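You operate a simulated robot arm through the tools that you are given. There is no shell and no other tool.

You are at the controls of a simulated two-armed robot. One attempt, no reset.

Task
Test the emergency stop, reset, and jog one picket through on HAND.
Fine: push the stop in and pull it out again; the mode knob goes to HAND before the jog; the other knobs stay. Where these are worked on the way, their far stop is far enough and under half their travel is too little: emergency stop.

It is judged by the outcome, as a careful person would: the job done as asked, and still so three seconds after it is handed in. It fails if anything else is knocked over, pushed out of place, dropped, spilled or broken.

Robot
Two 7-joint arms with fingered hands on one trunk that stands fixed in place. Base frame: the origin is at the foot of the trunk, x ahead of it, y to its left, z up. Units: mm, rad, N and s.
The left shoulder is at [70, 139, 1108], the right one opposite. With the tool pointing down near the work surface each hand reaches from about 440 to 820 mm from the base axis, measured 20 degrees to its own side. Payload 3.9 kg a hand.
The TCP of each hand is the grasp point between the finger pads, 29 mm short of the fingertips. In the tool frame z runs along the fingers and y along their closing line. The gripper opens to 100 mm; its body begins 34 mm behind the TCP. The gripper is a hand of 5 fingers: y runs from the thumb to the fingers, the wrist lies at [-15, -105, -177] in the tool frame.
Orientation is that of the tool frame in the base frame, as a unit quaternion [w, x, y, z]. With the fingers straight down and the wrist toward the robot, the tool's x, y and z point along [0, 1, 0], [1, 0, 0] and [0, 0, -1] of the base frame.

Tools
- The arms move only by the tool jog_arm. It takes "left_moves", "right_moves" or both (then of equal length, played together; a hand with none holds still); each is a list of rows, each a list of 2 entries, a list of its own where there are three numbers: the shift along the tool's x, y, z in cm, then the turn, a rotation vector about the tool's x, y, z in rad. In form: [[[x, y, z], [wx, wy, wz]], ...]. A call has 1 to 20 rows; each row shifts and turns the commanded pose from where the row before left it, along the tool's axes as they then stand. Each row takes 0.2 s and may step no farther than 50 mm and 0.15 rad from the row before; otherwise, the whole call is refused. Where a pose cannot be reached the arm comes as near as it can. A force on the tool above 40 N (or 10 N above the force at the start of the call, whichever is more), or a blocked arm, ends the call early, and 0.2 s more pass. In this call time passes only in rows, and 0.2 s behind the last. The reply holds the time, the measured pose of the TCP, the force on the tool along the base axes, the opening and the grip force, in the units named above and with some noise, with the torque about the TCP (base axes, N m) and any sound that the robot's microphone picked up.
- Cameras (640 x 400 px; columns grow to the right, rows downward): "scene" is now at [128.7, 44, 1429.9]; the picture's right is [0.48, -0.88, 0.00], its down [-0.49, -0.27, -0.83] and it looks along [0.73, 0.40, -0.56] (base axes); focal length 257 px, centre (320, 200). "left" rides on the left gripper at [-66, -86, -121] in its tool frame; the picture's right is [-0.76, -0.31, 0.58], its down [0.59, -0.70, 0.40] and it looks along [0.28, 0.64, 0.71] (tool axes); focal length 247 px, centre (320, 200). "right" rides on the right gripper at [66, -86, -121] in its tool frame; the picture's right is [-0.76, 0.31, -0.58], its down [-0.59, -0.70, 0.40] and it looks along [-0.28, 0.64, 0.71] (tool axes); focal length 247 px, centre (320, 200). There is no depth. A picture from a camera that has moved, and an enlarged one, comes with that camera's place and axes in the base frame and with its lens.
- camera(camera): a new picture of that camera. No time passes.
- raise_lower(by): slides the trunk up (or, below 0, down) by that many mm; the arms and the scene camera ride with it, the base frame stays. It gives what a move gives, with no picture.
- move_fingers(index, middle, ring, little, thumb_bend, thumb_turn, hand): sets how far each is bent, from 0 (flat) to 1 (curled in); at 0.3 the hand is open as for a grip, at 0.7 the pads meet at the TCP. One left out holds its place. A second passes; each finger stops where it meets its share of the squeeze, and holds until it gets a number again. It is the only way to open and close the hand. It gives what a move gives, with no picture; readings hold the bend of each and the force on index, middle, ring, little, thumb and palm. thumb_turn goes from beside the hand (0) to across from the fingers (1), as for a grip.
- turn_head(pan, tilt): turns the head with the scene camera to pan (to the left, within 1.501 rad either way) and tilt (down, from -0.506 to 1.204), counted from straight ahead of the robot. It gives what a move gives.
- enlarge(camera, box): a new picture of the part [left, top, right, bottom] of that camera's present view, enlarged. No time passes.
- sign_off(): hands the job in; it is judged then, once.

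Nothing tells you positions but the pictures and the camera data. Unless the task says otherwise, let go and move clear before handing in.

The tools are called after "Request:" by a JSON object that holds its "name" and its "arguments". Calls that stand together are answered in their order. jog_arm: Moves the arms, as the interface text tells. Its arguments: {"type":"object","properties":{"left_moves":{"type":"array"},"right_moves":{"type":"array"}},"required":[]} The other tools are called the same way: raise_lower (by) moves the trunk up or down; move_fingers (index, middle, ring, little, thumb_bend, thumb_turn, hand) moves the fingers one by one; turn_head (pan, tilt) turns the head that bears the scene camera; camera (camera) takes a picture; enlarge (camera, box) takes an enlarged picture of a part of a camera's view; sign_off () hands the job in.

At the start:

```text
time_s: 0.0
left_eef_pos: [369.3, 374.5, 1226.2]
left_ee_rot: [0.0, 0.542, 0.84, -0.001]
left_contact_force: [-0.5, 0.3, -0.1]
left_wrist_torque: [-0.02, 0.0, 0.0]
left_gripper_width: 100.1
left_finger_force: 0.0
left_shape: jaw
left_bend: [0.3, 0.3, 0.3, 0.3, 0.3, 0.98]
left_finger forces: [0.0, 0.0, 0.0, 0.0, 0.0, 0.0]
right_eef_pos: [432.2, 0.1, 1282.1]
right_ee_rot: [0.0, 0.541, 0.841, 0.0]
right_contact_force: [-0.4, 0.0, 0.1]
right_wrist_torque: [-0.05, 0.03, -0.03]
right_gripper_width: 99.8
right_finger_force: 0.1
right_shape: jaw
right_bend: [0.3, 0.3, 0.3, 0.3, 0.3, 0.98]
right_finger forces: [0.0, 0.0, 0.1, 0.1, 0.0, 0.0]
trunk travel left (down, up): [-750.0, 90.0]
head pan, tilt (commanded): [0.501, 0.59]
```

scene: 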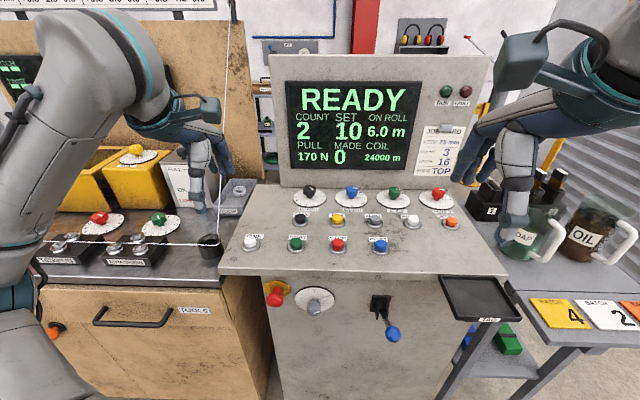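
right: 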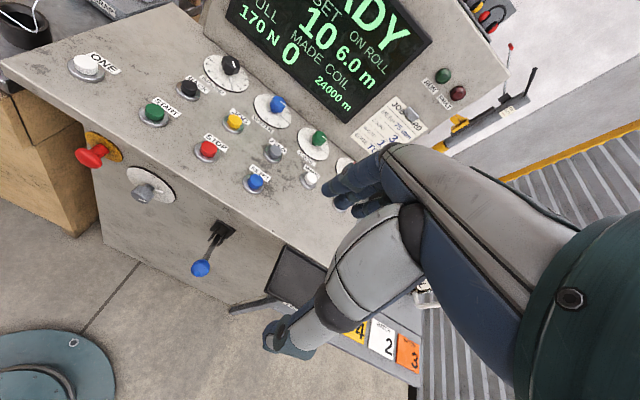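
left: 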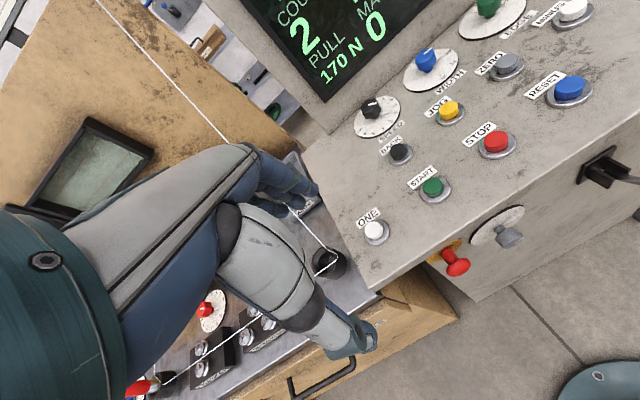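

I see a console with a display (READY), knobs and buttons on a sloped top, and on its front face a red mushroom emergency stop, a grey mode knob and a blue-balled lever. First I'll look closer at the labels.

Request:
{"name": "enlarge", "arguments": {"camera": "scene", "box": [220, 170, 480, 350]}}

Request:
{"name": "enlarge", "arguments": {"camera": "scene", "box": [270, 50, 500, 200]}}

Request:
{"name": "enlarge", "arguments": {"camera": "left", "box": [320, 60, 640, 290]}}

Request:
{"name": "enlarge", "arguments": {"camera": "right", "box": [40, 30, 360, 300]}}

```text
2.22 times, centred on (350, 260) of scene
camera zoom: at [128.7, 44.0, 1429.9], right [0.48, -0.88, 0.0], down [-0.49, -0.27, -0.83], along [0.73, 0.4, -0.56], focal length 572 px, centre (253, 67)
```

zoom: 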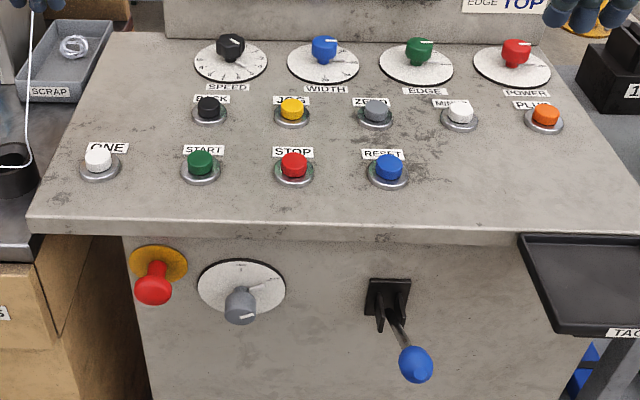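

```text
2.67 times, centred on (385, 125) of scene
camera zoom: at [128.7, 44.0, 1429.9], right [0.48, -0.88, 0.0], down [-0.49, -0.27, -0.83], along [0.73, 0.4, -0.56], focal length 686 px, centre (147, 400)
```

zoom: 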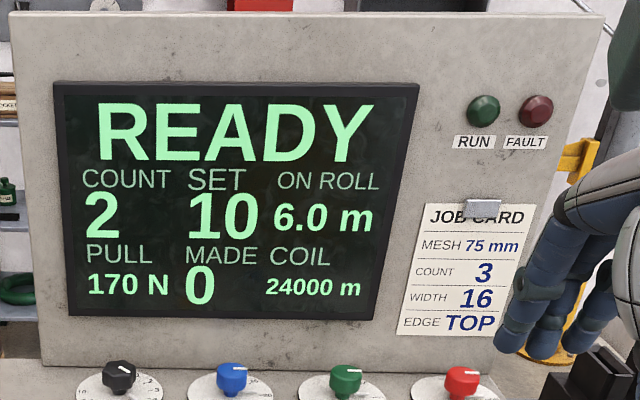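

```text
1.74 times, centred on (480, 175) of left
camera zoom: at [318.9, 280.5, 1347.6], right [0.03, -0.82, -0.58], down [-0.88, 0.25, -0.4], along [0.47, 0.52, -0.71], focal length 430 px, centre (42, 244)
```

zoom: 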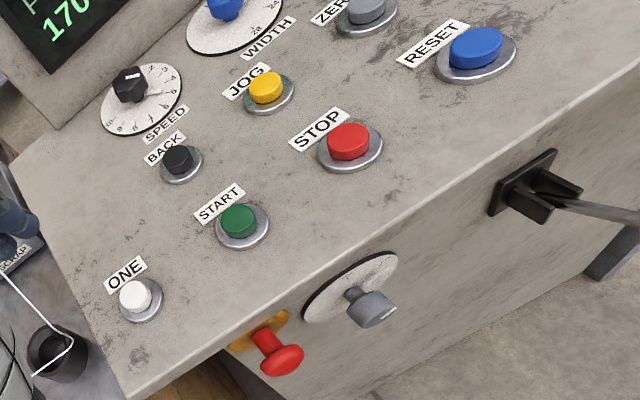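

```text
1.48 times, centred on (200, 165) of right
camera zoom: at [327.7, 23.7, 1401.7], right [0.59, -0.56, 0.58], down [-0.4, -0.83, -0.4], along [0.7, 0.01, -0.71], focal length 366 px, centre (498, 252)
```

zoom: 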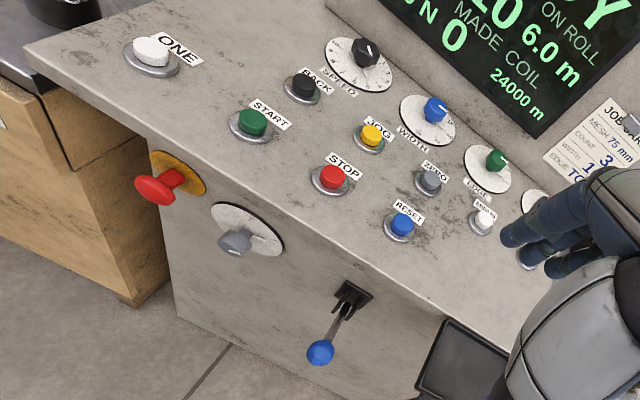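

The console seems to face the robot at a pan of about 0.5 rad. I'll look around for more signs and tilt down to see the front face better.

Request:
{"name": "turn_head", "arguments": {"pan": 0.5, "tilt": 0.95}}

Request:
{"name": "camera", "arguments": {"camera": "scene"}}

Request:
{"name": "enlarge", "arguments": {"camera": "scene", "box": [240, 80, 440, 240]}}

```text
time_s: 0.8
left_eef_pos: [370.7, 374.2, 1228.1]
left_ee_rot: [-0.001, 0.542, 0.84, 0.0]
left_contact_force: [0.1, -0.5, 0.9]
left_wrist_torque: [0.01, -0.03, 0.01]
left_gripper_width: 99.8
left_finger_force: 0.0
left_shape: jaw
left_bend: [0.3, 0.3, 0.3, 0.3, 0.3, 0.98]
left_finger forces: [0.0, 0.1, 0.0, 0.1, 0.0, 0.1]
right_eef_pos: [431.6, 0.3, 1281.7]
right_ee_rot: [0.0, 0.541, 0.841, 0.0]
right_contact_force: [-0.5, -0.9, 0.5]
right_wrist_torque: [0.01, 0.01, 0.03]
right_gripper_width: 99.9
right_finger_force: 0.1
right_shape: jaw
right_bend: [0.3, 0.3, 0.3, 0.3, 0.3, 0.98]
right_finger forces: [0.0, 0.0, 0.0, 0.0, 0.1, 0.0]
trunk travel left (down, up): [-750.0, 90.0]
head pan, tilt (commanded): [0.499, 0.949]
```

```text
taken
camera scene: at [114.8, 36.2, 1400.6], right [0.48, -0.88, 0.0], down [-0.71, -0.39, -0.58], along [0.51, 0.28, -0.81], focal length 257 px, centre (320, 200)
```

scene: 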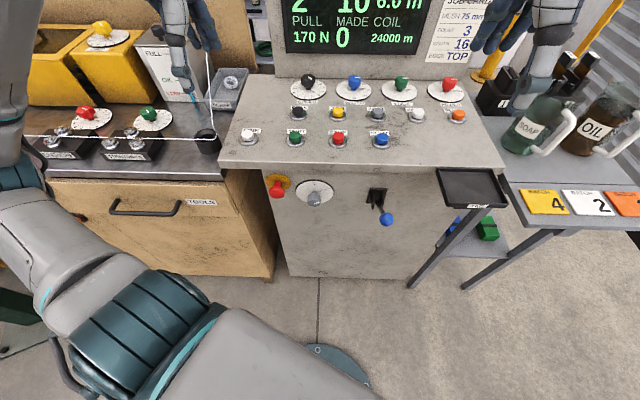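

```text
2.50 times, centred on (340, 160) of scene
camera zoom: at [114.8, 36.2, 1400.6], right [0.48, -0.88, 0.0], down [-0.71, -0.39, -0.58], along [0.51, 0.28, -0.81], focal length 643 px, centre (270, 300)
```

zoom: 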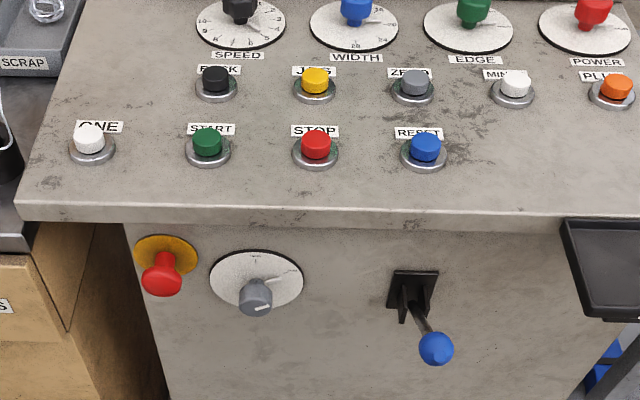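

The e-stop head looks to be near [426, 336, 857], the mode knob near [474, 250, 827], RESET near [620, 139, 972] and JOG near [665, 280, 977]. I'll look around for other instructions before moving.

Request:
{"name": "turn_head", "arguments": {"pan": 0.9, "tilt": 0.5}}

Request:
{"name": "camera", "arguments": {"camera": "scene"}}

Request:
{"name": "turn_head", "arguments": {"pan": 0.5, "tilt": 0.2}}

Request:
{"name": "camera", "arguments": {"camera": "scene"}}

Request:
{"name": "turn_head", "arguments": {"pan": 0.4, "tilt": 0.75}}

Request:
{"name": "camera", "arguments": {"camera": "scene"}}

Request:
{"name": "enlarge", "arguments": {"camera": "scene", "box": [240, 220, 340, 280]}}

Request:
{"name": "enlarge", "arguments": {"camera": "right", "box": [70, 120, 210, 210]}}

Request:
{"name": "enlarge", "arguments": {"camera": "left", "box": [420, 190, 540, 290]}}

```text
time_s: 1.7
left_eef_pos: [370.7, 374.7, 1228.2]
left_ee_rot: [0.0, 0.542, 0.84, 0.001]
left_contact_force: [-0.6, -0.3, -0.9]
left_wrist_torque: [0.02, 0.01, 0.03]
left_gripper_width: 99.7
left_finger_force: 0.0
left_shape: jaw
left_bend: [0.3, 0.3, 0.3, 0.3, 0.3, 0.98]
left_finger forces: [0.0, 0.0, 0.0, 0.1, 0.0, 0.0]
right_eef_pos: [432.4, -0.3, 1282.4]
right_ee_rot: [0.0, 0.542, 0.841, -0.001]
right_contact_force: [-0.1, 0.0, -0.9]
right_wrist_torque: [0.02, -0.01, -0.01]
right_gripper_width: 99.8
right_finger_force: 0.1
right_shape: jaw
right_bend: [0.3, 0.3, 0.3, 0.3, 0.3, 0.98]
right_finger forces: [0.0, 0.0, 0.0, 0.1, 0.1, 0.0]
trunk travel left (down, up): [-750.0, 90.0]
head pan, tilt (commanded): [0.901, 0.499]
```

```text
taken
camera scene: at [107.5, 72.6, 1438.0], right [0.78, -0.62, 0.0], down [-0.3, -0.38, -0.88], along [0.55, 0.69, -0.48], focal length 257 px, centre (320, 200)
```

scene: 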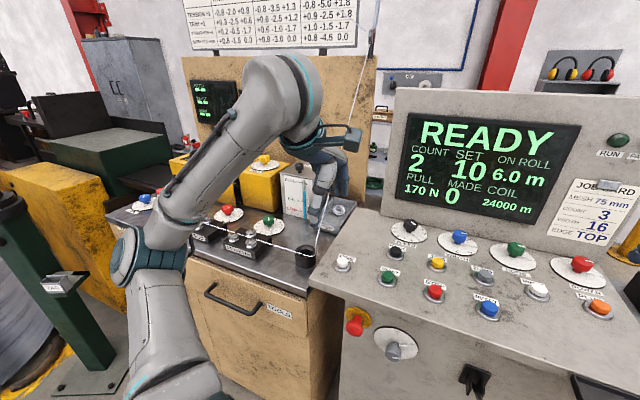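

```text
time_s: 2.6
left_eef_pos: [371.4, 376.0, 1227.1]
left_ee_rot: [0.0, 0.542, 0.84, 0.0]
left_contact_force: [-0.1, -0.4, -0.6]
left_wrist_torque: [0.03, 0.0, 0.0]
left_gripper_width: 100.0
left_finger_force: 0.1
left_shape: jaw
left_bend: [0.3, 0.3, 0.3, 0.3, 0.3, 0.98]
left_finger forces: [0.0, 0.1, 0.1, 0.0, 0.0, 0.1]
right_eef_pos: [432.0, -0.2, 1282.5]
right_ee_rot: [0.0, 0.541, 0.841, 0.0]
right_contact_force: [0.1, 0.1, 0.2]
right_wrist_torque: [0.01, 0.0, -0.01]
right_gripper_width: 99.8
right_finger_force: 0.1
right_shape: jaw
right_bend: [0.3, 0.3, 0.3, 0.3, 0.3, 0.98]
right_finger forces: [0.0, 0.0, 0.1, 0.1, 0.0, 0.0]
trunk travel left (down, up): [-750.0, 90.0]
head pan, tilt (commanded): [0.499, 0.201]
```

```text
taken
camera scene: at [132.6, 46.1, 1465.7], right [0.48, -0.88, 0.0], down [-0.18, -0.1, -0.98], along [0.86, 0.47, -0.2], focal length 257 px, centre (320, 200)
```

scene: 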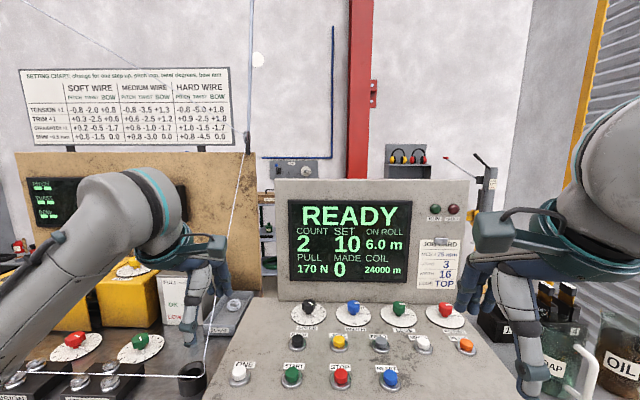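

```text
time_s: 3.6
left_eef_pos: [371.4, 375.1, 1226.3]
left_ee_rot: [0.0, 0.542, 0.84, 0.0]
left_contact_force: [0.1, 0.0, -0.7]
left_wrist_torque: [0.01, 0.0, 0.03]
left_gripper_width: 99.9
left_finger_force: 0.1
left_shape: jaw
left_bend: [0.3, 0.3, 0.3, 0.3, 0.3, 0.98]
left_finger forces: [0.1, 0.1, 0.1, 0.0, 0.0, 0.1]
right_eef_pos: [432.9, -0.1, 1282.1]
right_ee_rot: [0.0, 0.541, 0.841, 0.0]
right_contact_force: [0.0, 0.0, 0.3]
right_wrist_torque: [-0.01, -0.01, -0.01]
right_gripper_width: 99.7
right_finger_force: 0.1
right_shape: jaw
right_bend: [0.3, 0.3, 0.3, 0.3, 0.3, 0.98]
right_finger forces: [0.0, 0.1, 0.0, 0.1, 0.1, 0.0]
trunk travel left (down, up): [-750.0, 90.0]
head pan, tilt (commanded): [0.4, 0.75]
```

```text
taken
camera scene: at [127.3, 33.7, 1416.2], right [0.39, -0.92, 0.0], down [-0.63, -0.27, -0.73], along [0.67, 0.28, -0.68], focal length 257 px, centre (320, 200)
```

scene: 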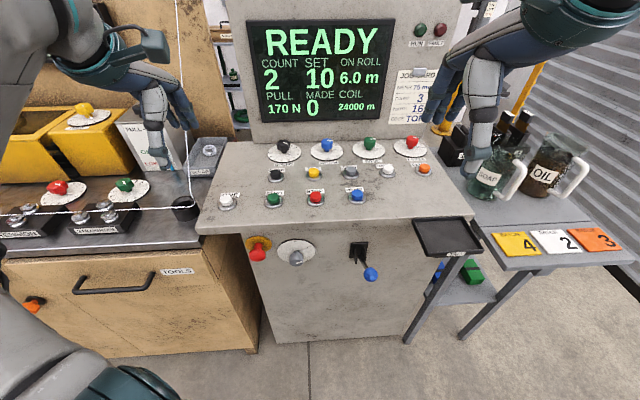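

```text
6.40 times, centred on (290, 250) of scene
camera zoom: at [127.3, 33.7, 1416.2], right [0.39, -0.92, 0.0], down [-0.63, -0.27, -0.73], along [0.67, 0.28, -0.68], focal length 1647 px, centre (512, -120)
```

zoom: 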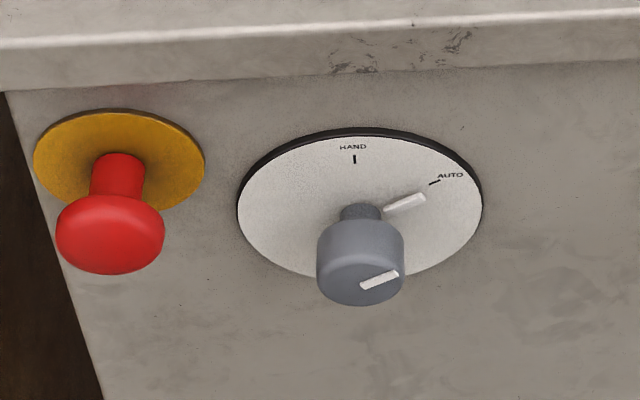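

```text
4.44 times, centred on (140, 165) of right
camera zoom: at [327.7, 23.7, 1401.7], right [0.59, -0.56, 0.58], down [-0.4, -0.83, -0.4], along [0.7, 0.01, -0.71], focal length 1098 px, centre (1120, 356)
```

zoom: 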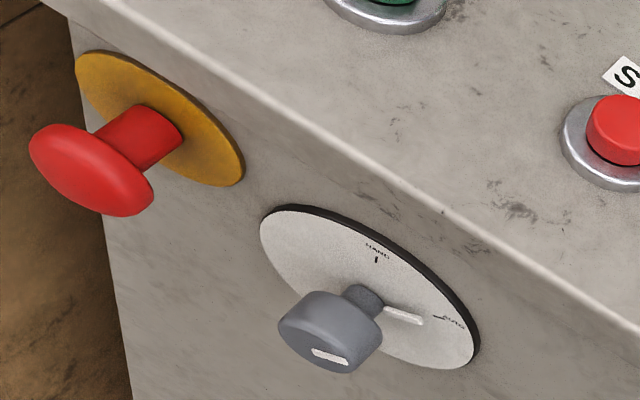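

```text
4.00 times, centred on (480, 240) of left
camera zoom: at [318.9, 280.6, 1347.5], right [0.03, -0.82, -0.58], down [-0.88, 0.25, -0.4], along [0.47, 0.52, -0.71], focal length 988 px, centre (-320, 40)
```

zoom: 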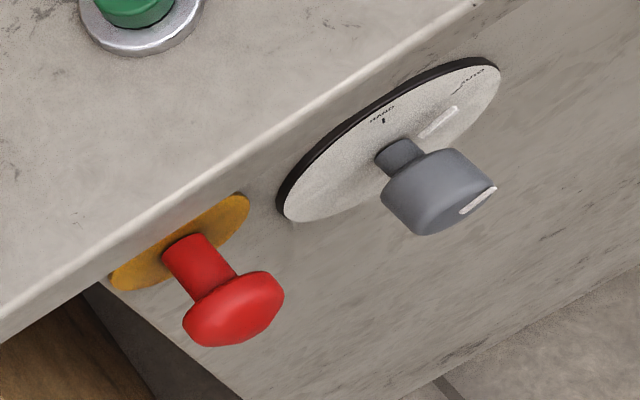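

The mode dial reads HAND at 12 o'clock and AUTO about 55° to the right, where the knob points now. The e-stop head is about 44 mm wide and stands out about 40 mm on a panel whose inward direction is roughly [0.878, 0.479, 0]. Next I pitch the left hand so its fingers point at the panel, well away from it.

Request:
{"name": "jog_arm", "arguments": {"left_moves": [[[0, 0, 0], [-0.143, 0, 0]], [[0, 0, 0], [-0.143, 0, 0]], [[0, 0, 0], [-0.143, 0, 0]], [[0, 0, 0], [-0.143, 0, 0]], [[0, 0, 0], [-0.143, 0, 0]], [[0, 0, 0], [-0.143, 0, 0]], [[0, 0, 0], [-0.143, 0, 0]], [[0, 0, 0], [-0.143, 0, 0]], [[0, 0, 0], [-0.143, 0, 0]], [[0, 0, 0], [-0.143, 0, 0]], [[0, 0, 0], [-0.141, 0, 0]], [[0, 0, 0], [0, 0.075, 0]]]}}

Request:
{"name": "camera", "arguments": {"camera": "scene"}}

Request:
{"name": "camera", "arguments": {"camera": "left"}}

```text
time_s: 6.2
left_eef_pos: [397.4, 446.0, 1315.2]
left_ee_rot: [0.359, 0.363, 0.609, 0.607]
left_contact_force: [-0.4, -0.4, -0.6]
left_wrist_torque: [-0.03, -0.01, -0.05]
left_gripper_width: 99.9
left_finger_force: 0.0
left_shape: jaw
left_bend: [0.3, 0.3, 0.3, 0.3, 0.3, 0.98]
left_finger forces: [0.1, 0.0, 0.1, 0.0, 0.0, 0.1]
left hand out of reach, approached as far as the arm can: row 5, 6, 7, 8, 9, 10, 11, 12
right_eef_pos: [431.9, 0.2, 1282.4]
right_ee_rot: [0.0, 0.54, 0.841, 0.0]
right_contact_force: [0.8, -0.5, -1.0]
right_wrist_torque: [-0.02, -0.01, 0.02]
right_gripper_width: 99.8
right_finger_force: 0.1
right_shape: jaw
right_bend: [0.3, 0.3, 0.3, 0.3, 0.3, 0.98]
right_finger forces: [0.0, 0.0, 0.0, 0.0, 0.0, 0.0]
trunk travel left (down, up): [-750.0, 90.0]
head pan, tilt (commanded): [0.4, 0.75]
```

```text
taken
camera scene: at [126.7, 33.5, 1416.2], right [0.39, -0.92, 0.0], down [-0.63, -0.27, -0.73], along [0.67, 0.28, -0.68], focal length 257 px, centre (320, 200)
```

scene: 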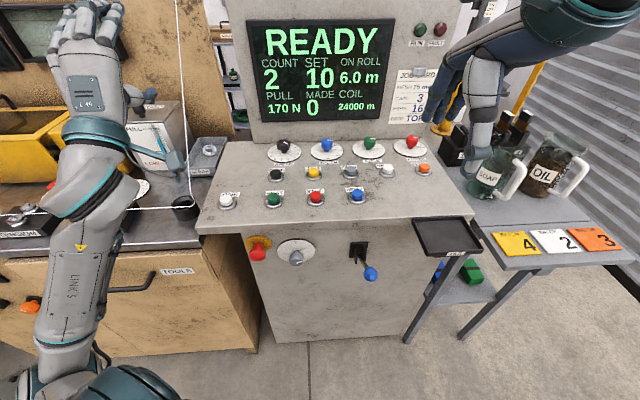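

```text
taken
camera left: at [320.9, 330.9, 1228.7], right [0.87, -0.39, -0.31], down [0.06, 0.71, -0.7], along [0.49, 0.59, 0.64], focal length 247 px, centre (320, 200)
```

left: 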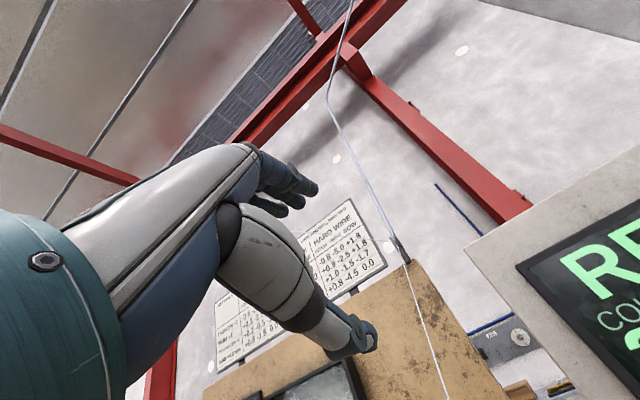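

The arm could not hold the point while turning (wrist too close to the shoulder) and drifted to [397, 446, 1315], though the orientation is right. I'll raise the trunk for more room and test how the commanded pose carries over with a small move.

Request:
{"name": "raise_lower", "arguments": {"by": 90}}

Request:
{"name": "jog_arm", "arguments": {"left_moves": [[[-2.3, -3.5, 1.7], [0, 0, 0]]]}}

```text
time_s: 7.4
left_eef_pos: [397.8, 446.4, 1403.4]
left_ee_rot: [0.359, 0.364, 0.609, 0.606]
left_contact_force: [-0.2, -1.0, -0.5]
left_wrist_torque: [0.03, 0.01, 0.0]
left_gripper_width: 99.8
left_finger_force: 0.0
left_shape: jaw
left_bend: [0.3, 0.3, 0.3, 0.3, 0.3, 0.98]
left_finger forces: [0.0, 0.0, 0.0, 0.0, 0.0, 0.0]
right_eef_pos: [432.1, 0.7, 1372.7]
right_ee_rot: [0.0, 0.54, 0.841, 0.001]
right_contact_force: [0.9, -0.2, 0.8]
right_wrist_torque: [0.0, 0.01, 0.01]
right_gripper_width: 99.7
right_finger_force: 0.0
right_shape: jaw
right_bend: [0.3, 0.3, 0.3, 0.3, 0.3, 0.98]
right_finger forces: [0.0, 0.1, 0.0, 0.1, 0.0, 0.1]
trunk travel left (down, up): [-840.0, 0.0]
head pan, tilt (commanded): [0.4, 0.75]
```

```text
time_s: 7.8
left_eef_pos: [400.1, 452.3, 1386.8]
left_ee_rot: [0.358, 0.369, 0.61, 0.603]
left_contact_force: [-0.5, -0.5, 0.1]
left_wrist_torque: [-0.03, -0.03, 0.01]
left_gripper_width: 99.7
left_finger_force: 0.1
left_shape: jaw
left_bend: [0.3, 0.3, 0.3, 0.3, 0.3, 0.98]
left_finger forces: [0.0, 0.0, 0.0, 0.1, 0.1, 0.0]
left hand out of reach, approached as far as the arm can: row 1
right_eef_pos: [431.8, 1.4, 1372.0]
right_ee_rot: [0.0, 0.541, 0.841, 0.0]
right_contact_force: [0.6, 0.1, -0.6]
right_wrist_torque: [-0.01, 0.03, -0.04]
right_gripper_width: 100.0
right_finger_force: 0.0
right_shape: jaw
right_bend: [0.3, 0.3, 0.3, 0.3, 0.3, 0.98]
right_finger forces: [0.0, 0.0, 0.0, 0.1, 0.0, 0.0]
trunk travel left (down, up): [-840.0, 0.0]
head pan, tilt (commanded): [0.4, 0.75]
```

Still reported out of reach, so the commanded point is probably lagging back near the shoulder. I'll command it forward and see where it becomes reachable.

Request:
{"name": "jog_arm", "arguments": {"left_moves": [[[0, 0, 4], [0, 0, 0]], [[0, 0, 4], [0, 0, 0]]]}}

Request:
{"name": "camera", "arguments": {"camera": "scene"}}

```text
time_s: 8.4
left_eef_pos: [424.3, 508.6, 1400.7]
left_ee_rot: [0.358, 0.369, 0.61, 0.603]
left_contact_force: [-0.3, 0.3, 0.5]
left_wrist_torque: [0.01, -0.02, 0.01]
left_gripper_width: 99.9
left_finger_force: 0.1
left_shape: jaw
left_bend: [0.3, 0.3, 0.3, 0.3, 0.3, 0.98]
left_finger forces: [0.1, 0.0, 0.1, 0.0, 0.1, 0.0]
left hand out of reach, approached as far as the arm can: row 1, 2
right_eef_pos: [432.9, 1.5, 1372.2]
right_ee_rot: [0.0, 0.541, 0.841, 0.0]
right_contact_force: [0.0, -0.5, 0.4]
right_wrist_torque: [-0.03, 0.01, 0.01]
right_gripper_width: 100.0
right_finger_force: 0.1
right_shape: jaw
right_bend: [0.3, 0.3, 0.3, 0.3, 0.3, 0.98]
right_finger forces: [0.0, 0.0, 0.0, 0.1, 0.0, 0.1]
trunk travel left (down, up): [-840.0, 0.0]
head pan, tilt (commanded): [0.4, 0.75]
```

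```text
taken
camera scene: at [127.7, 34.6, 1506.0], right [0.39, -0.92, 0.0], down [-0.63, -0.27, -0.73], along [0.67, 0.28, -0.68], focal length 257 px, centre (320, 200)
```

scene: 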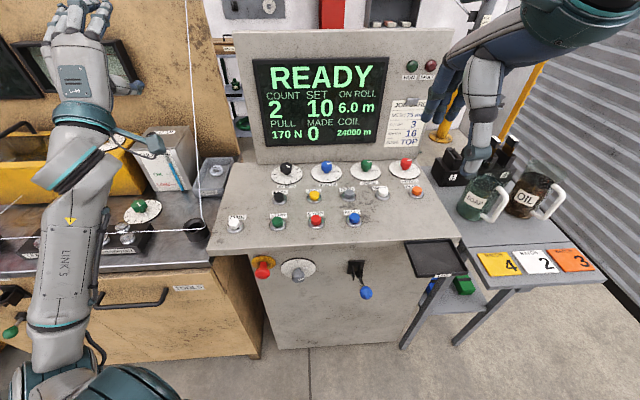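

The fold limit near shoulder height is what pushes the arm around. I'll bring the wrist forward and lower it relative to the shoulder above the desk, then pull back and lower the trunk.

Request:
{"name": "jog_arm", "arguments": {"left_moves": [[[-2.8, -3.2, 1.3], [0, 0, 0]], [[-2.8, -3.2, 1.3], [0, 0, 0]], [[-2.8, -3.2, 1.3], [0, 0, 0]]]}}

Request:
{"name": "camera", "arguments": {"camera": "scene"}}

```text
time_s: 9.2
left_eef_pos: [415.3, 502.1, 1337.6]
left_ee_rot: [0.359, 0.373, 0.608, 0.601]
left_contact_force: [0.1, -0.1, -0.6]
left_wrist_torque: [-0.01, 0.01, 0.0]
left_gripper_width: 100.0
left_finger_force: 0.0
left_shape: jaw
left_bend: [0.3, 0.3, 0.3, 0.3, 0.3, 0.98]
left_finger forces: [0.1, 0.0, 0.1, 0.0, 0.1, 0.0]
left hand out of reach, approached as far as the arm can: row 1, 2, 3
right_eef_pos: [432.9, 0.1, 1373.2]
right_ee_rot: [0.001, 0.54, 0.841, 0.0]
right_contact_force: [-0.3, 0.1, -0.2]
right_wrist_torque: [-0.03, 0.03, -0.01]
right_gripper_width: 99.7
right_finger_force: 0.0
right_shape: jaw
right_bend: [0.3, 0.3, 0.3, 0.3, 0.3, 0.98]
right_finger forces: [0.0, 0.0, 0.0, 0.0, 0.1, 0.0]
trunk travel left (down, up): [-840.0, 0.0]
head pan, tilt (commanded): [0.4, 0.75]
```

```text
taken
camera scene: at [127.4, 33.8, 1506.1], right [0.39, -0.92, 0.0], down [-0.63, -0.27, -0.73], along [0.67, 0.28, -0.68], focal length 257 px, centre (320, 200)
```

scene: 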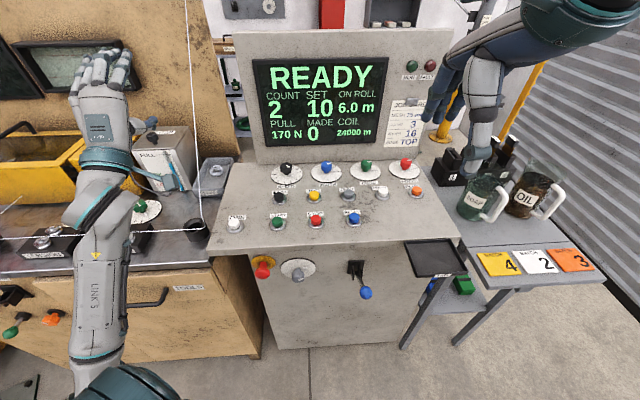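

The arm resists moving right with the palm flat down, since the forearm wants to point up about 48° in this pose. Rolling the hand so the wrist sits lower-left of the grasp point should suit the left arm better, so I'll try that here in free space.

Request:
{"name": "jog_arm", "arguments": {"left_moves": [[[0, 0, 0], [0, 0, 0.14]], [[0, 0, 0], [0, 0, 0.14]], [[0, 0, 0], [0, 0, 0.14]], [[0, 0, 0], [0, 0, 0.14]], [[0, 0, 0], [0, 0, 0.14]]]}}

Request:
{"name": "camera", "arguments": {"camera": "scene"}}

```text
time_s: 10.4
left_eef_pos: [414.4, 497.8, 1338.5]
left_ee_rot: [0.129, 0.55, 0.447, 0.694]
left_contact_force: [-0.2, -0.5, -0.7]
left_wrist_torque: [-0.02, -0.01, 0.04]
left_gripper_width: 100.0
left_finger_force: 0.0
left_shape: jaw
left_bend: [0.3, 0.3, 0.3, 0.3, 0.3, 0.98]
left_finger forces: [0.1, 0.1, 0.0, 0.0, 0.1, 0.0]
right_eef_pos: [432.0, 0.7, 1372.1]
right_ee_rot: [0.0, 0.542, 0.841, 0.0]
right_contact_force: [-0.5, -0.9, -0.8]
right_wrist_torque: [0.03, 0.01, 0.01]
right_gripper_width: 99.8
right_finger_force: 0.2
right_shape: jaw
right_bend: [0.3, 0.3, 0.3, 0.3, 0.3, 0.98]
right_finger forces: [0.0, 0.1, 0.0, 0.1, 0.1, 0.0]
trunk travel left (down, up): [-840.0, 0.0]
head pan, tilt (commanded): [0.4, 0.75]
```

```text
taken
camera scene: at [126.4, 33.2, 1506.2], right [0.39, -0.92, 0.0], down [-0.63, -0.27, -0.73], along [0.67, 0.28, -0.68], focal length 257 px, centre (320, 200)
```

scene: 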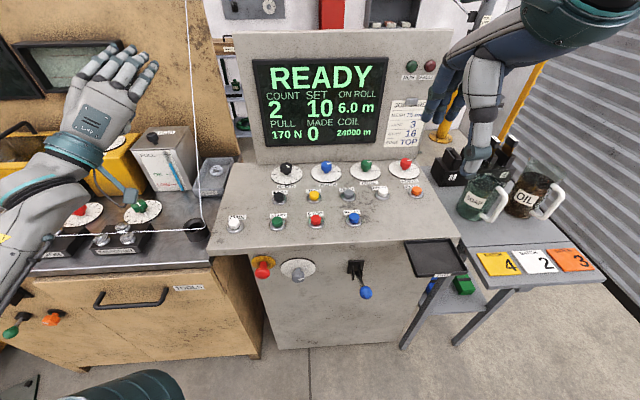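

That pose is reachable and held position. Now I'll bring the hand down and back in front of the console, staying above the desk lip until it is pulled back.

Request:
{"name": "jog_arm", "arguments": {"left_moves": [[[-3.57, -2.01, -0.62], [0, 0, 0]], [[-3.57, -2.01, -0.62], [0, 0, 0]], [[-3.57, -2.01, -0.62], [0, 0, 0]], [[-3.57, -2.01, -0.62], [0, 0, 0]], [[-3.57, -2.01, -0.62], [0, 0, 0]], [[-3.57, -2.01, -0.62], [0, 0, 0]]]}}

Request:
{"name": "camera", "arguments": {"camera": "scene"}}

```text
time_s: 11.8
left_eef_pos: [424.6, 406.0, 1106.0]
left_ee_rot: [0.129, 0.551, 0.448, 0.692]
left_contact_force: [0.8, 0.1, -0.8]
left_wrist_torque: [-0.01, 0.01, 0.0]
left_gripper_width: 100.0
left_finger_force: 0.1
left_shape: jaw
left_bend: [0.3, 0.3, 0.3, 0.3, 0.3, 0.98]
left_finger forces: [0.0, 0.0, 0.0, 0.0, 0.0, 0.1]
right_eef_pos: [432.8, 1.5, 1372.0]
right_ee_rot: [0.0, 0.541, 0.841, 0.0]
right_contact_force: [-0.6, 0.1, 0.2]
right_wrist_torque: [-0.02, 0.04, 0.01]
right_gripper_width: 99.8
right_finger_force: 0.2
right_shape: jaw
right_bend: [0.3, 0.3, 0.3, 0.3, 0.3, 0.98]
right_finger forces: [0.0, 0.0, 0.0, 0.1, 0.0, 0.0]
trunk travel left (down, up): [-840.0, 0.0]
head pan, tilt (commanded): [0.4, 0.75]
```

```text
taken
camera scene: at [128.1, 34.1, 1506.0], right [0.39, -0.92, 0.0], down [-0.63, -0.27, -0.73], along [0.67, 0.28, -0.68], focal length 257 px, centre (320, 200)
```

scene: 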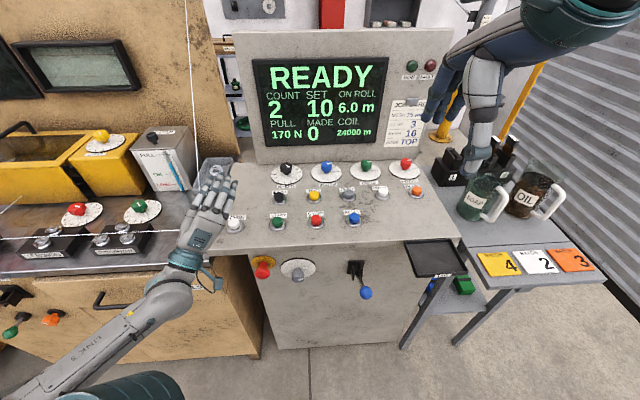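

It tracks well now. Continue back and down to in front of the panel.

Request:
{"name": "jog_arm", "arguments": {"left_moves": [[[-1.2, -0.6, -3.6], [0, 0, 0]], [[-2.44, -1.35, -2.25], [0, 0, 0]], [[-2.44, -1.35, -2.25], [0, 0, 0]], [[-2.44, -1.35, -1.2], [0, 0, 0]]]}}

Request:
{"name": "camera", "arguments": {"camera": "scene"}}

Request:
{"name": "camera", "arguments": {"camera": "left"}}

```text
time_s: 12.8
left_eef_pos: [358.9, 330.0, 1015.7]
left_ee_rot: [0.13, 0.55, 0.448, 0.693]
left_contact_force: [-0.9, -0.2, 0.1]
left_wrist_torque: [0.0, 0.03, -0.02]
left_gripper_width: 100.0
left_finger_force: 0.1
left_shape: jaw
left_bend: [0.3, 0.3, 0.3, 0.3, 0.3, 0.98]
left_finger forces: [0.0, 0.1, 0.0, 0.0, 0.0, 0.1]
right_eef_pos: [433.2, 0.3, 1371.9]
right_ee_rot: [0.0, 0.541, 0.841, 0.0]
right_contact_force: [-0.9, 0.0, -0.3]
right_wrist_torque: [0.0, -0.01, 0.01]
right_gripper_width: 99.5
right_finger_force: 0.1
right_shape: jaw
right_bend: [0.3, 0.3, 0.3, 0.3, 0.3, 0.98]
right_finger forces: [0.0, 0.1, 0.0, 0.0, 0.0, 0.1]
trunk travel left (down, up): [-840.0, 0.0]
head pan, tilt (commanded): [0.4, 0.75]
```

```text
taken
camera scene: at [127.6, 33.9, 1506.1], right [0.39, -0.92, 0.0], down [-0.63, -0.27, -0.73], along [0.67, 0.28, -0.68], focal length 257 px, centre (320, 200)
```

scene: 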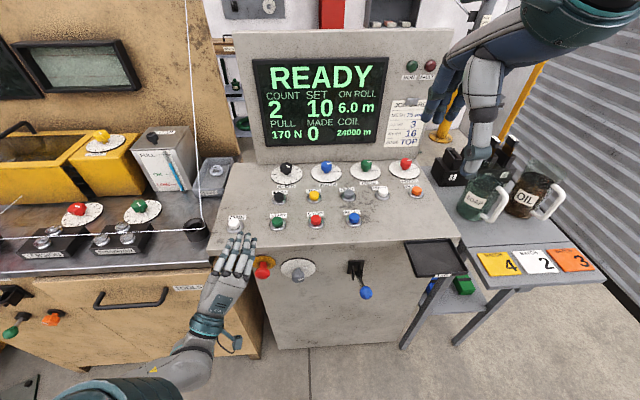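

```text
taken
camera left: at [249.2, 277.6, 909.4], right [0.68, -0.06, -0.73], down [-0.08, 0.98, -0.16], along [0.73, 0.17, 0.67], focal length 247 px, centre (320, 200)
```

left: 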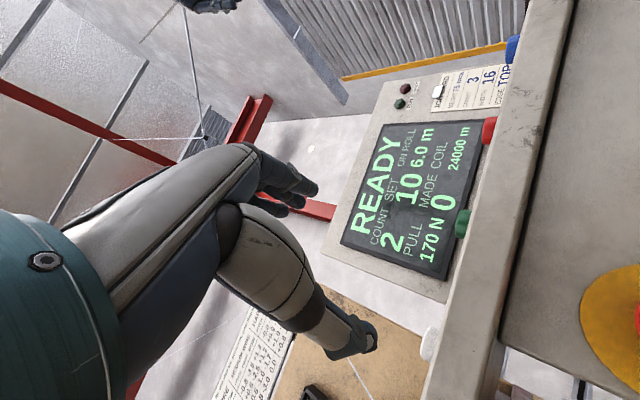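

The hand is now in front of the lip at f ≈ 473. I lower the trunk to bring it to the e-stop's height.

Request:
{"name": "raise_lower", "arguments": {"by": -155}}

Request:
{"name": "camera", "arguments": {"camera": "scene"}}

Request:
{"name": "camera", "arguments": {"camera": "left"}}

Request:
{"name": "camera", "arguments": {"camera": "right"}}

```text
time_s: 14.6
left_eef_pos: [358.3, 329.9, 863.1]
left_ee_rot: [0.129, 0.55, 0.447, 0.693]
left_contact_force: [0.5, 0.0, -0.5]
left_wrist_torque: [0.01, -0.02, -0.02]
left_gripper_width: 99.9
left_finger_force: 0.0
left_shape: jaw
left_bend: [0.3, 0.3, 0.3, 0.3, 0.3, 0.98]
left_finger forces: [0.1, 0.0, 0.0, 0.0, 0.0, 0.0]
right_eef_pos: [432.2, 0.3, 1217.5]
right_ee_rot: [-0.001, 0.541, 0.841, 0.0]
right_contact_force: [-0.1, -0.2, 0.2]
right_wrist_torque: [-0.02, 0.01, 0.0]
right_gripper_width: 99.8
right_finger_force: 0.1
right_shape: jaw
right_bend: [0.3, 0.3, 0.3, 0.3, 0.3, 0.98]
right_finger forces: [0.0, 0.0, 0.0, 0.1, 0.1, 0.0]
trunk travel left (down, up): [-685.0, 155.0]
head pan, tilt (commanded): [0.4, 0.75]
```

```text
taken
camera scene: at [127.1, 33.6, 1351.2], right [0.39, -0.92, 0.0], down [-0.63, -0.27, -0.73], along [0.67, 0.28, -0.68], focal length 257 px, centre (320, 200)
```

scene: 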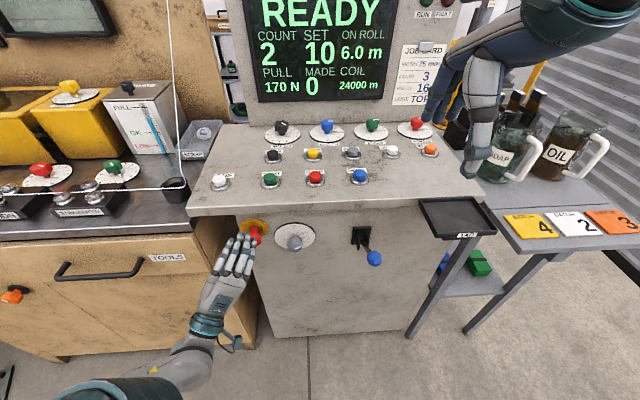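

```text
taken
camera left: at [249.1, 277.6, 754.8], right [0.68, -0.06, -0.73], down [-0.08, 0.98, -0.16], along [0.73, 0.17, 0.67], focal length 247 px, centre (320, 200)
```

left: 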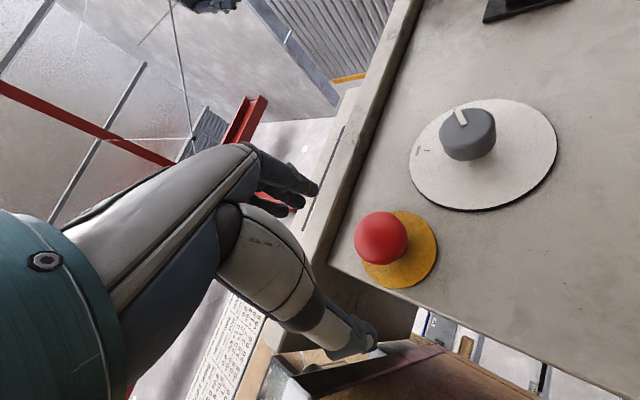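

```text
taken
camera right: at [327.5, 23.7, 1336.8], right [0.59, -0.56, 0.58], down [-0.4, -0.83, -0.4], along [0.7, 0.01, -0.71], focal length 247 px, centre (320, 200)
```

right: 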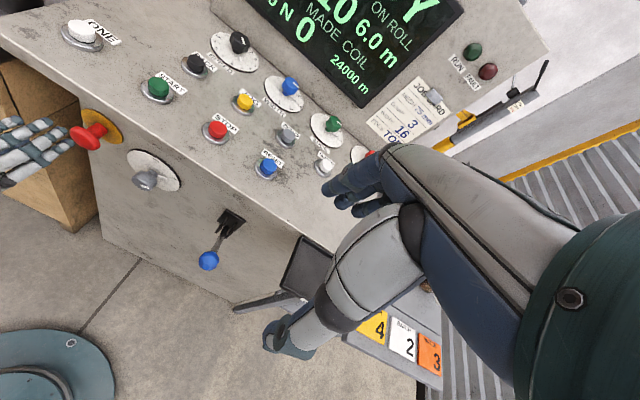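

The head and hand cameras both show the e-stop just ahead of the fingers. I'll align the open hand with its axis (r ≈ -91.6, z ≈ 855) before moving in.

Request:
{"name": "jog_arm", "arguments": {"left_moves": [[[-1.25, 0.53, 0], [0, 0, 0]], [[-1.25, 0.53, 0.5], [0, 0, 0]]]}}

Request:
{"name": "enlarge", "arguments": {"camera": "left", "box": [200, 100, 520, 300]}}

Request:
{"name": "enlarge", "arguments": {"camera": "scene", "box": [180, 190, 340, 290]}}

Request:
{"name": "enlarge", "arguments": {"camera": "right", "box": [0, 80, 200, 205]}}

```text
time_s: 15.2
left_eef_pos: [377.4, 310.4, 853.6]
left_ee_rot: [0.13, 0.551, 0.447, 0.692]
left_contact_force: [-0.3, 0.0, 1.2]
left_wrist_torque: [0.01, -0.01, -0.02]
left_gripper_width: 100.0
left_finger_force: 0.0
left_shape: jaw
left_bend: [0.3, 0.3, 0.3, 0.3, 0.3, 0.98]
left_finger forces: [0.0, 0.0, 0.0, 0.1, 0.0, 0.0]
right_eef_pos: [433.9, -0.5, 1216.9]
right_ee_rot: [0.0, 0.541, 0.841, 0.0]
right_contact_force: [0.5, -0.5, 0.2]
right_wrist_torque: [0.01, 0.01, 0.0]
right_gripper_width: 99.6
right_finger_force: 0.0
right_shape: jaw
right_bend: [0.3, 0.3, 0.3, 0.3, 0.3, 0.98]
right_finger forces: [0.0, 0.0, 0.0, 0.1, 0.0, 0.1]
trunk travel left (down, up): [-685.0, 155.0]
head pan, tilt (commanded): [0.4, 0.75]
```

```text
2.00 times, centred on (360, 200) of left
camera zoom: at [267.6, 257.8, 746.4], right [0.68, -0.06, -0.73], down [-0.08, 0.98, -0.16], along [0.73, 0.17, 0.67], focal length 494 px, centre (240, 200)
```

zoom: 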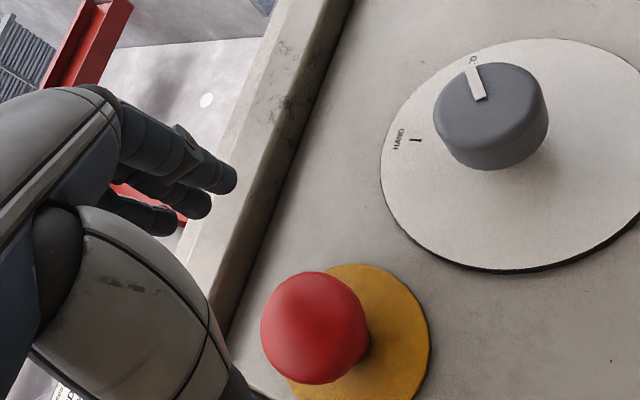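

```text
4.00 times, centred on (260, 240) of scene
camera zoom: at [127.7, 33.8, 1351.1], right [0.39, -0.92, 0.0], down [-0.63, -0.27, -0.73], along [0.67, 0.28, -0.68], focal length 1029 px, centre (560, 40)
```

zoom: 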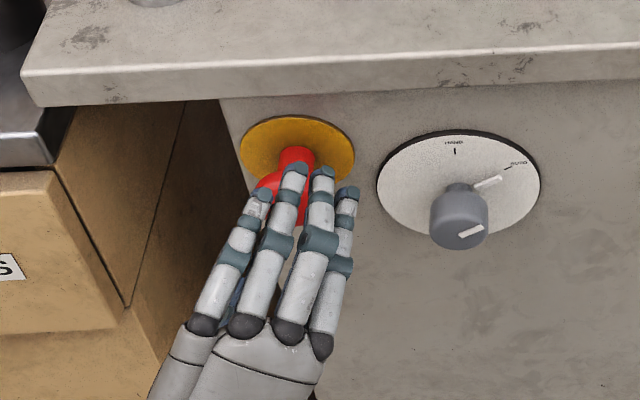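

```text
3.20 times, centred on (100, 142) of right
camera zoom: at [328.1, 23.8, 1336.6], right [0.59, -0.56, 0.58], down [-0.4, -0.83, -0.4], along [0.7, 0.01, -0.71], focal length 790 px, centre (1024, 384)
```

zoom: 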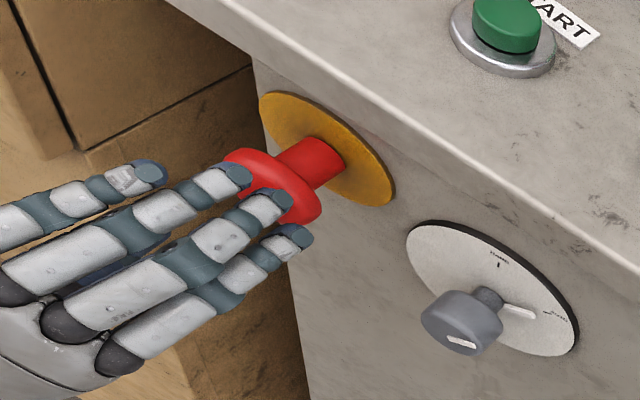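

The TCP sits on the e-stop axis now. I move the open hand forward so the head lies between thumb and fingers, then check.

Request:
{"name": "jog_arm", "arguments": {"left_moves": [[[-0.05, -0.25, 1.2], [0, 0, 0]], [[0, 0, 1.2], [0, 0, 0]], [[0, 0, 1.2], [0, 0, 0]]]}}

Request:
{"name": "camera", "arguments": {"camera": "left"}}

Request:
{"name": "enlarge", "arguments": {"camera": "right", "box": [0, 80, 200, 205]}}

Request:
{"name": "enlarge", "arguments": {"camera": "scene", "box": [180, 190, 340, 290]}}

```text
time_s: 16.0
left_eef_pos: [407.3, 328.4, 850.8]
left_ee_rot: [0.13, 0.55, 0.448, 0.693]
left_contact_force: [0.0, -0.8, -0.1]
left_wrist_torque: [0.03, 0.02, 0.02]
left_gripper_width: 99.6
left_finger_force: 0.0
left_shape: jaw
left_bend: [0.3, 0.3, 0.3, 0.3, 0.3, 0.98]
left_finger forces: [0.1, 0.0, 0.1, 0.0, 0.1, 0.1]
right_eef_pos: [432.4, 0.0, 1217.1]
right_ee_rot: [0.0, 0.541, 0.841, -0.001]
right_contact_force: [0.3, 0.0, -0.2]
right_wrist_torque: [-0.02, 0.01, -0.04]
right_gripper_width: 99.6
right_finger_force: 0.1
right_shape: jaw
right_bend: [0.3, 0.3, 0.3, 0.3, 0.3, 0.98]
right_finger forces: [0.0, 0.0, 0.0, 0.1, 0.0, 0.0]
trunk travel left (down, up): [-685.0, 155.0]
head pan, tilt (commanded): [0.4, 0.75]
```

```text
taken
camera left: at [297.3, 275.7, 743.4], right [0.68, -0.06, -0.73], down [-0.08, 0.98, -0.16], along [0.73, 0.17, 0.67], focal length 247 px, centre (320, 200)
```

left: 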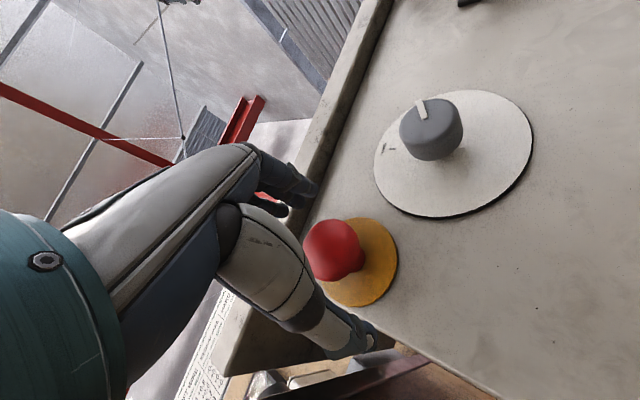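

```text
3.20 times, centred on (100, 142) of right
camera zoom: at [328.2, 23.9, 1336.6], right [0.59, -0.56, 0.58], down [-0.4, -0.83, -0.4], along [0.7, 0.01, -0.71], focal length 790 px, centre (1024, 384)
```

zoom: 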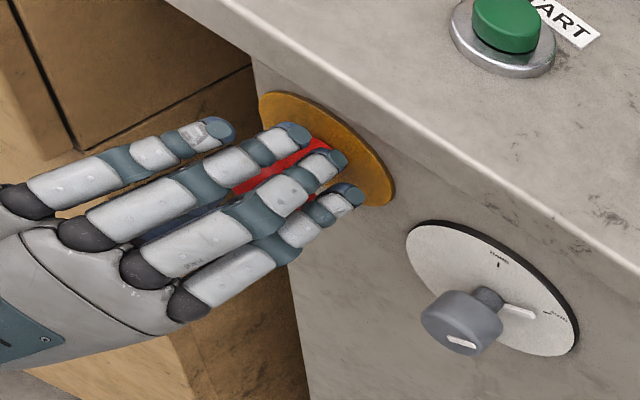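

```text
4.00 times, centred on (260, 240) of scene
camera zoom: at [127.8, 33.9, 1351.1], right [0.39, -0.92, 0.0], down [-0.63, -0.27, -0.73], along [0.67, 0.28, -0.68], focal length 1029 px, centre (560, 40)
```

zoom: 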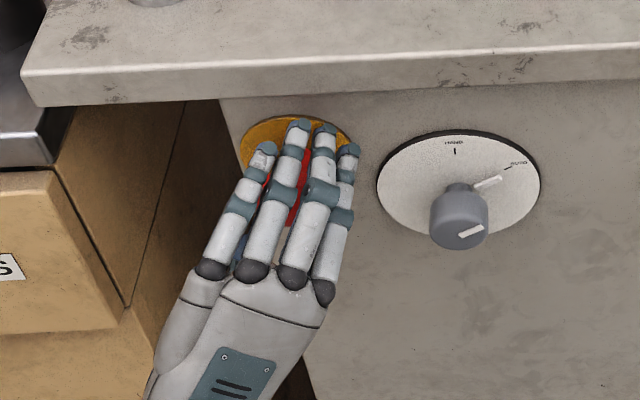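

The head sits on the tool axis about 22 mm beyond the grasp point. I go 5 mm further and close the fingers around it.

Request:
{"name": "jog_arm", "arguments": {"left_moves": [[[0, 0, 0.6], [0, 0, 0]]]}}

Request:
{"name": "move_fingers", "arguments": {"hand": "left", "index": 0.7, "middle": 0.7, "ring": 0.7, "little": 0.7, "thumb_bend": 0.7}}

Request:
{"name": "camera", "arguments": {"camera": "left"}}

Request:
{"name": "enlarge", "arguments": {"camera": "right", "box": [0, 80, 200, 205]}}

Request:
{"name": "enlarge", "arguments": {"camera": "scene", "box": [180, 190, 340, 290]}}

```text
time_s: 16.4
left_eef_pos: [412.8, 332.4, 851.9]
left_ee_rot: [0.13, 0.551, 0.448, 0.692]
left_contact_force: [0.1, -0.1, 0.1]
left_wrist_torque: [-0.01, -0.01, -0.02]
left_gripper_width: 99.6
left_finger_force: 0.1
left_shape: jaw
left_bend: [0.3, 0.3, 0.3, 0.3, 0.3, 0.98]
left_finger forces: [0.1, 0.0, 0.1, 0.0, 0.0, 0.1]
right_eef_pos: [433.0, 0.3, 1217.7]
right_ee_rot: [0.0, 0.541, 0.841, 0.0]
right_contact_force: [0.1, -0.7, 0.2]
right_wrist_torque: [0.02, 0.01, 0.03]
right_gripper_width: 100.0
right_finger_force: 0.1
right_shape: jaw
right_bend: [0.3, 0.3, 0.3, 0.3, 0.3, 0.98]
right_finger forces: [0.0, 0.0, 0.0, 0.1, 0.0, 0.0]
trunk travel left (down, up): [-685.0, 155.0]
head pan, tilt (commanded): [0.4, 0.75]
```

```text
time_s: 17.4
left_eef_pos: [410.5, 331.0, 852.8]
left_ee_rot: [0.13, 0.549, 0.447, 0.694]
left_contact_force: [3.8, -0.5, 6.3]
left_wrist_torque: [0.09, -0.03, 0.02]
left_gripper_width: 37.4
left_finger_force: 13.1
left_shape: fingers
left_bend: [0.56, 0.62, 0.7, 0.7, 0.6, 0.97]
left_finger forces: [9.9, 6.2, 0.1, 0.1, 10.4, 0.0]
right_eef_pos: [432.6, 0.1, 1216.7]
right_ee_rot: [0.0, 0.541, 0.841, 0.0]
right_contact_force: [0.2, -0.4, -0.5]
right_wrist_torque: [0.0, 0.02, -0.01]
right_gripper_width: 99.8
right_finger_force: 0.0
right_shape: jaw
right_bend: [0.3, 0.3, 0.3, 0.3, 0.3, 0.98]
right_finger forces: [0.0, 0.1, 0.0, 0.0, 0.0, 0.1]
trunk travel left (down, up): [-685.0, 155.0]
head pan, tilt (commanded): [0.4, 0.75]
```

```text
taken
camera left: at [301.8, 278.9, 745.0], right [0.68, -0.06, -0.73], down [-0.08, 0.98, -0.16], along [0.72, 0.17, 0.67], focal length 247 px, centre (320, 200)
```

left: 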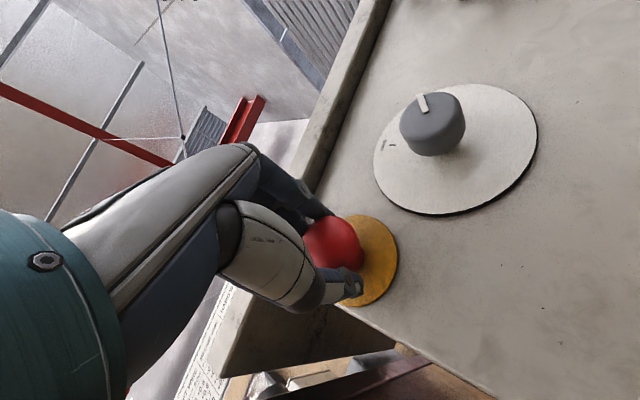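

```text
3.20 times, centred on (100, 142) of right
camera zoom: at [327.4, 23.0, 1336.9], right [0.59, -0.56, 0.58], down [-0.4, -0.83, -0.4], along [0.7, 0.01, -0.71], focal length 790 px, centre (1024, 384)
```

zoom: 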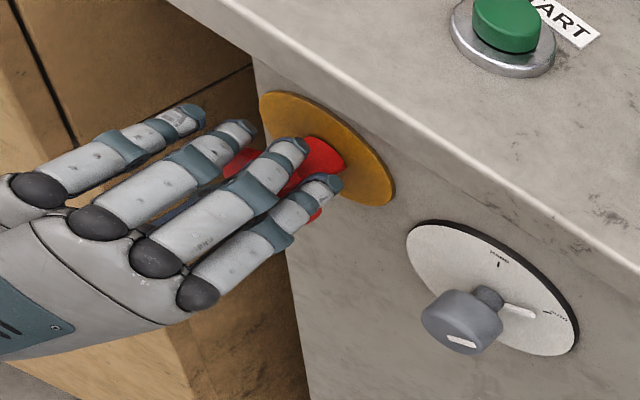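

```text
4.00 times, centred on (260, 240) of scene
camera zoom: at [127.0, 32.9, 1351.2], right [0.39, -0.92, 0.0], down [-0.63, -0.26, -0.73], along [0.67, 0.28, -0.68], focal length 1029 px, centre (560, 40)
```

zoom: 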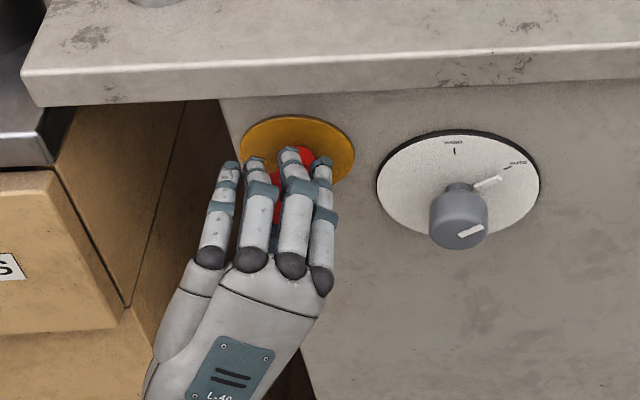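

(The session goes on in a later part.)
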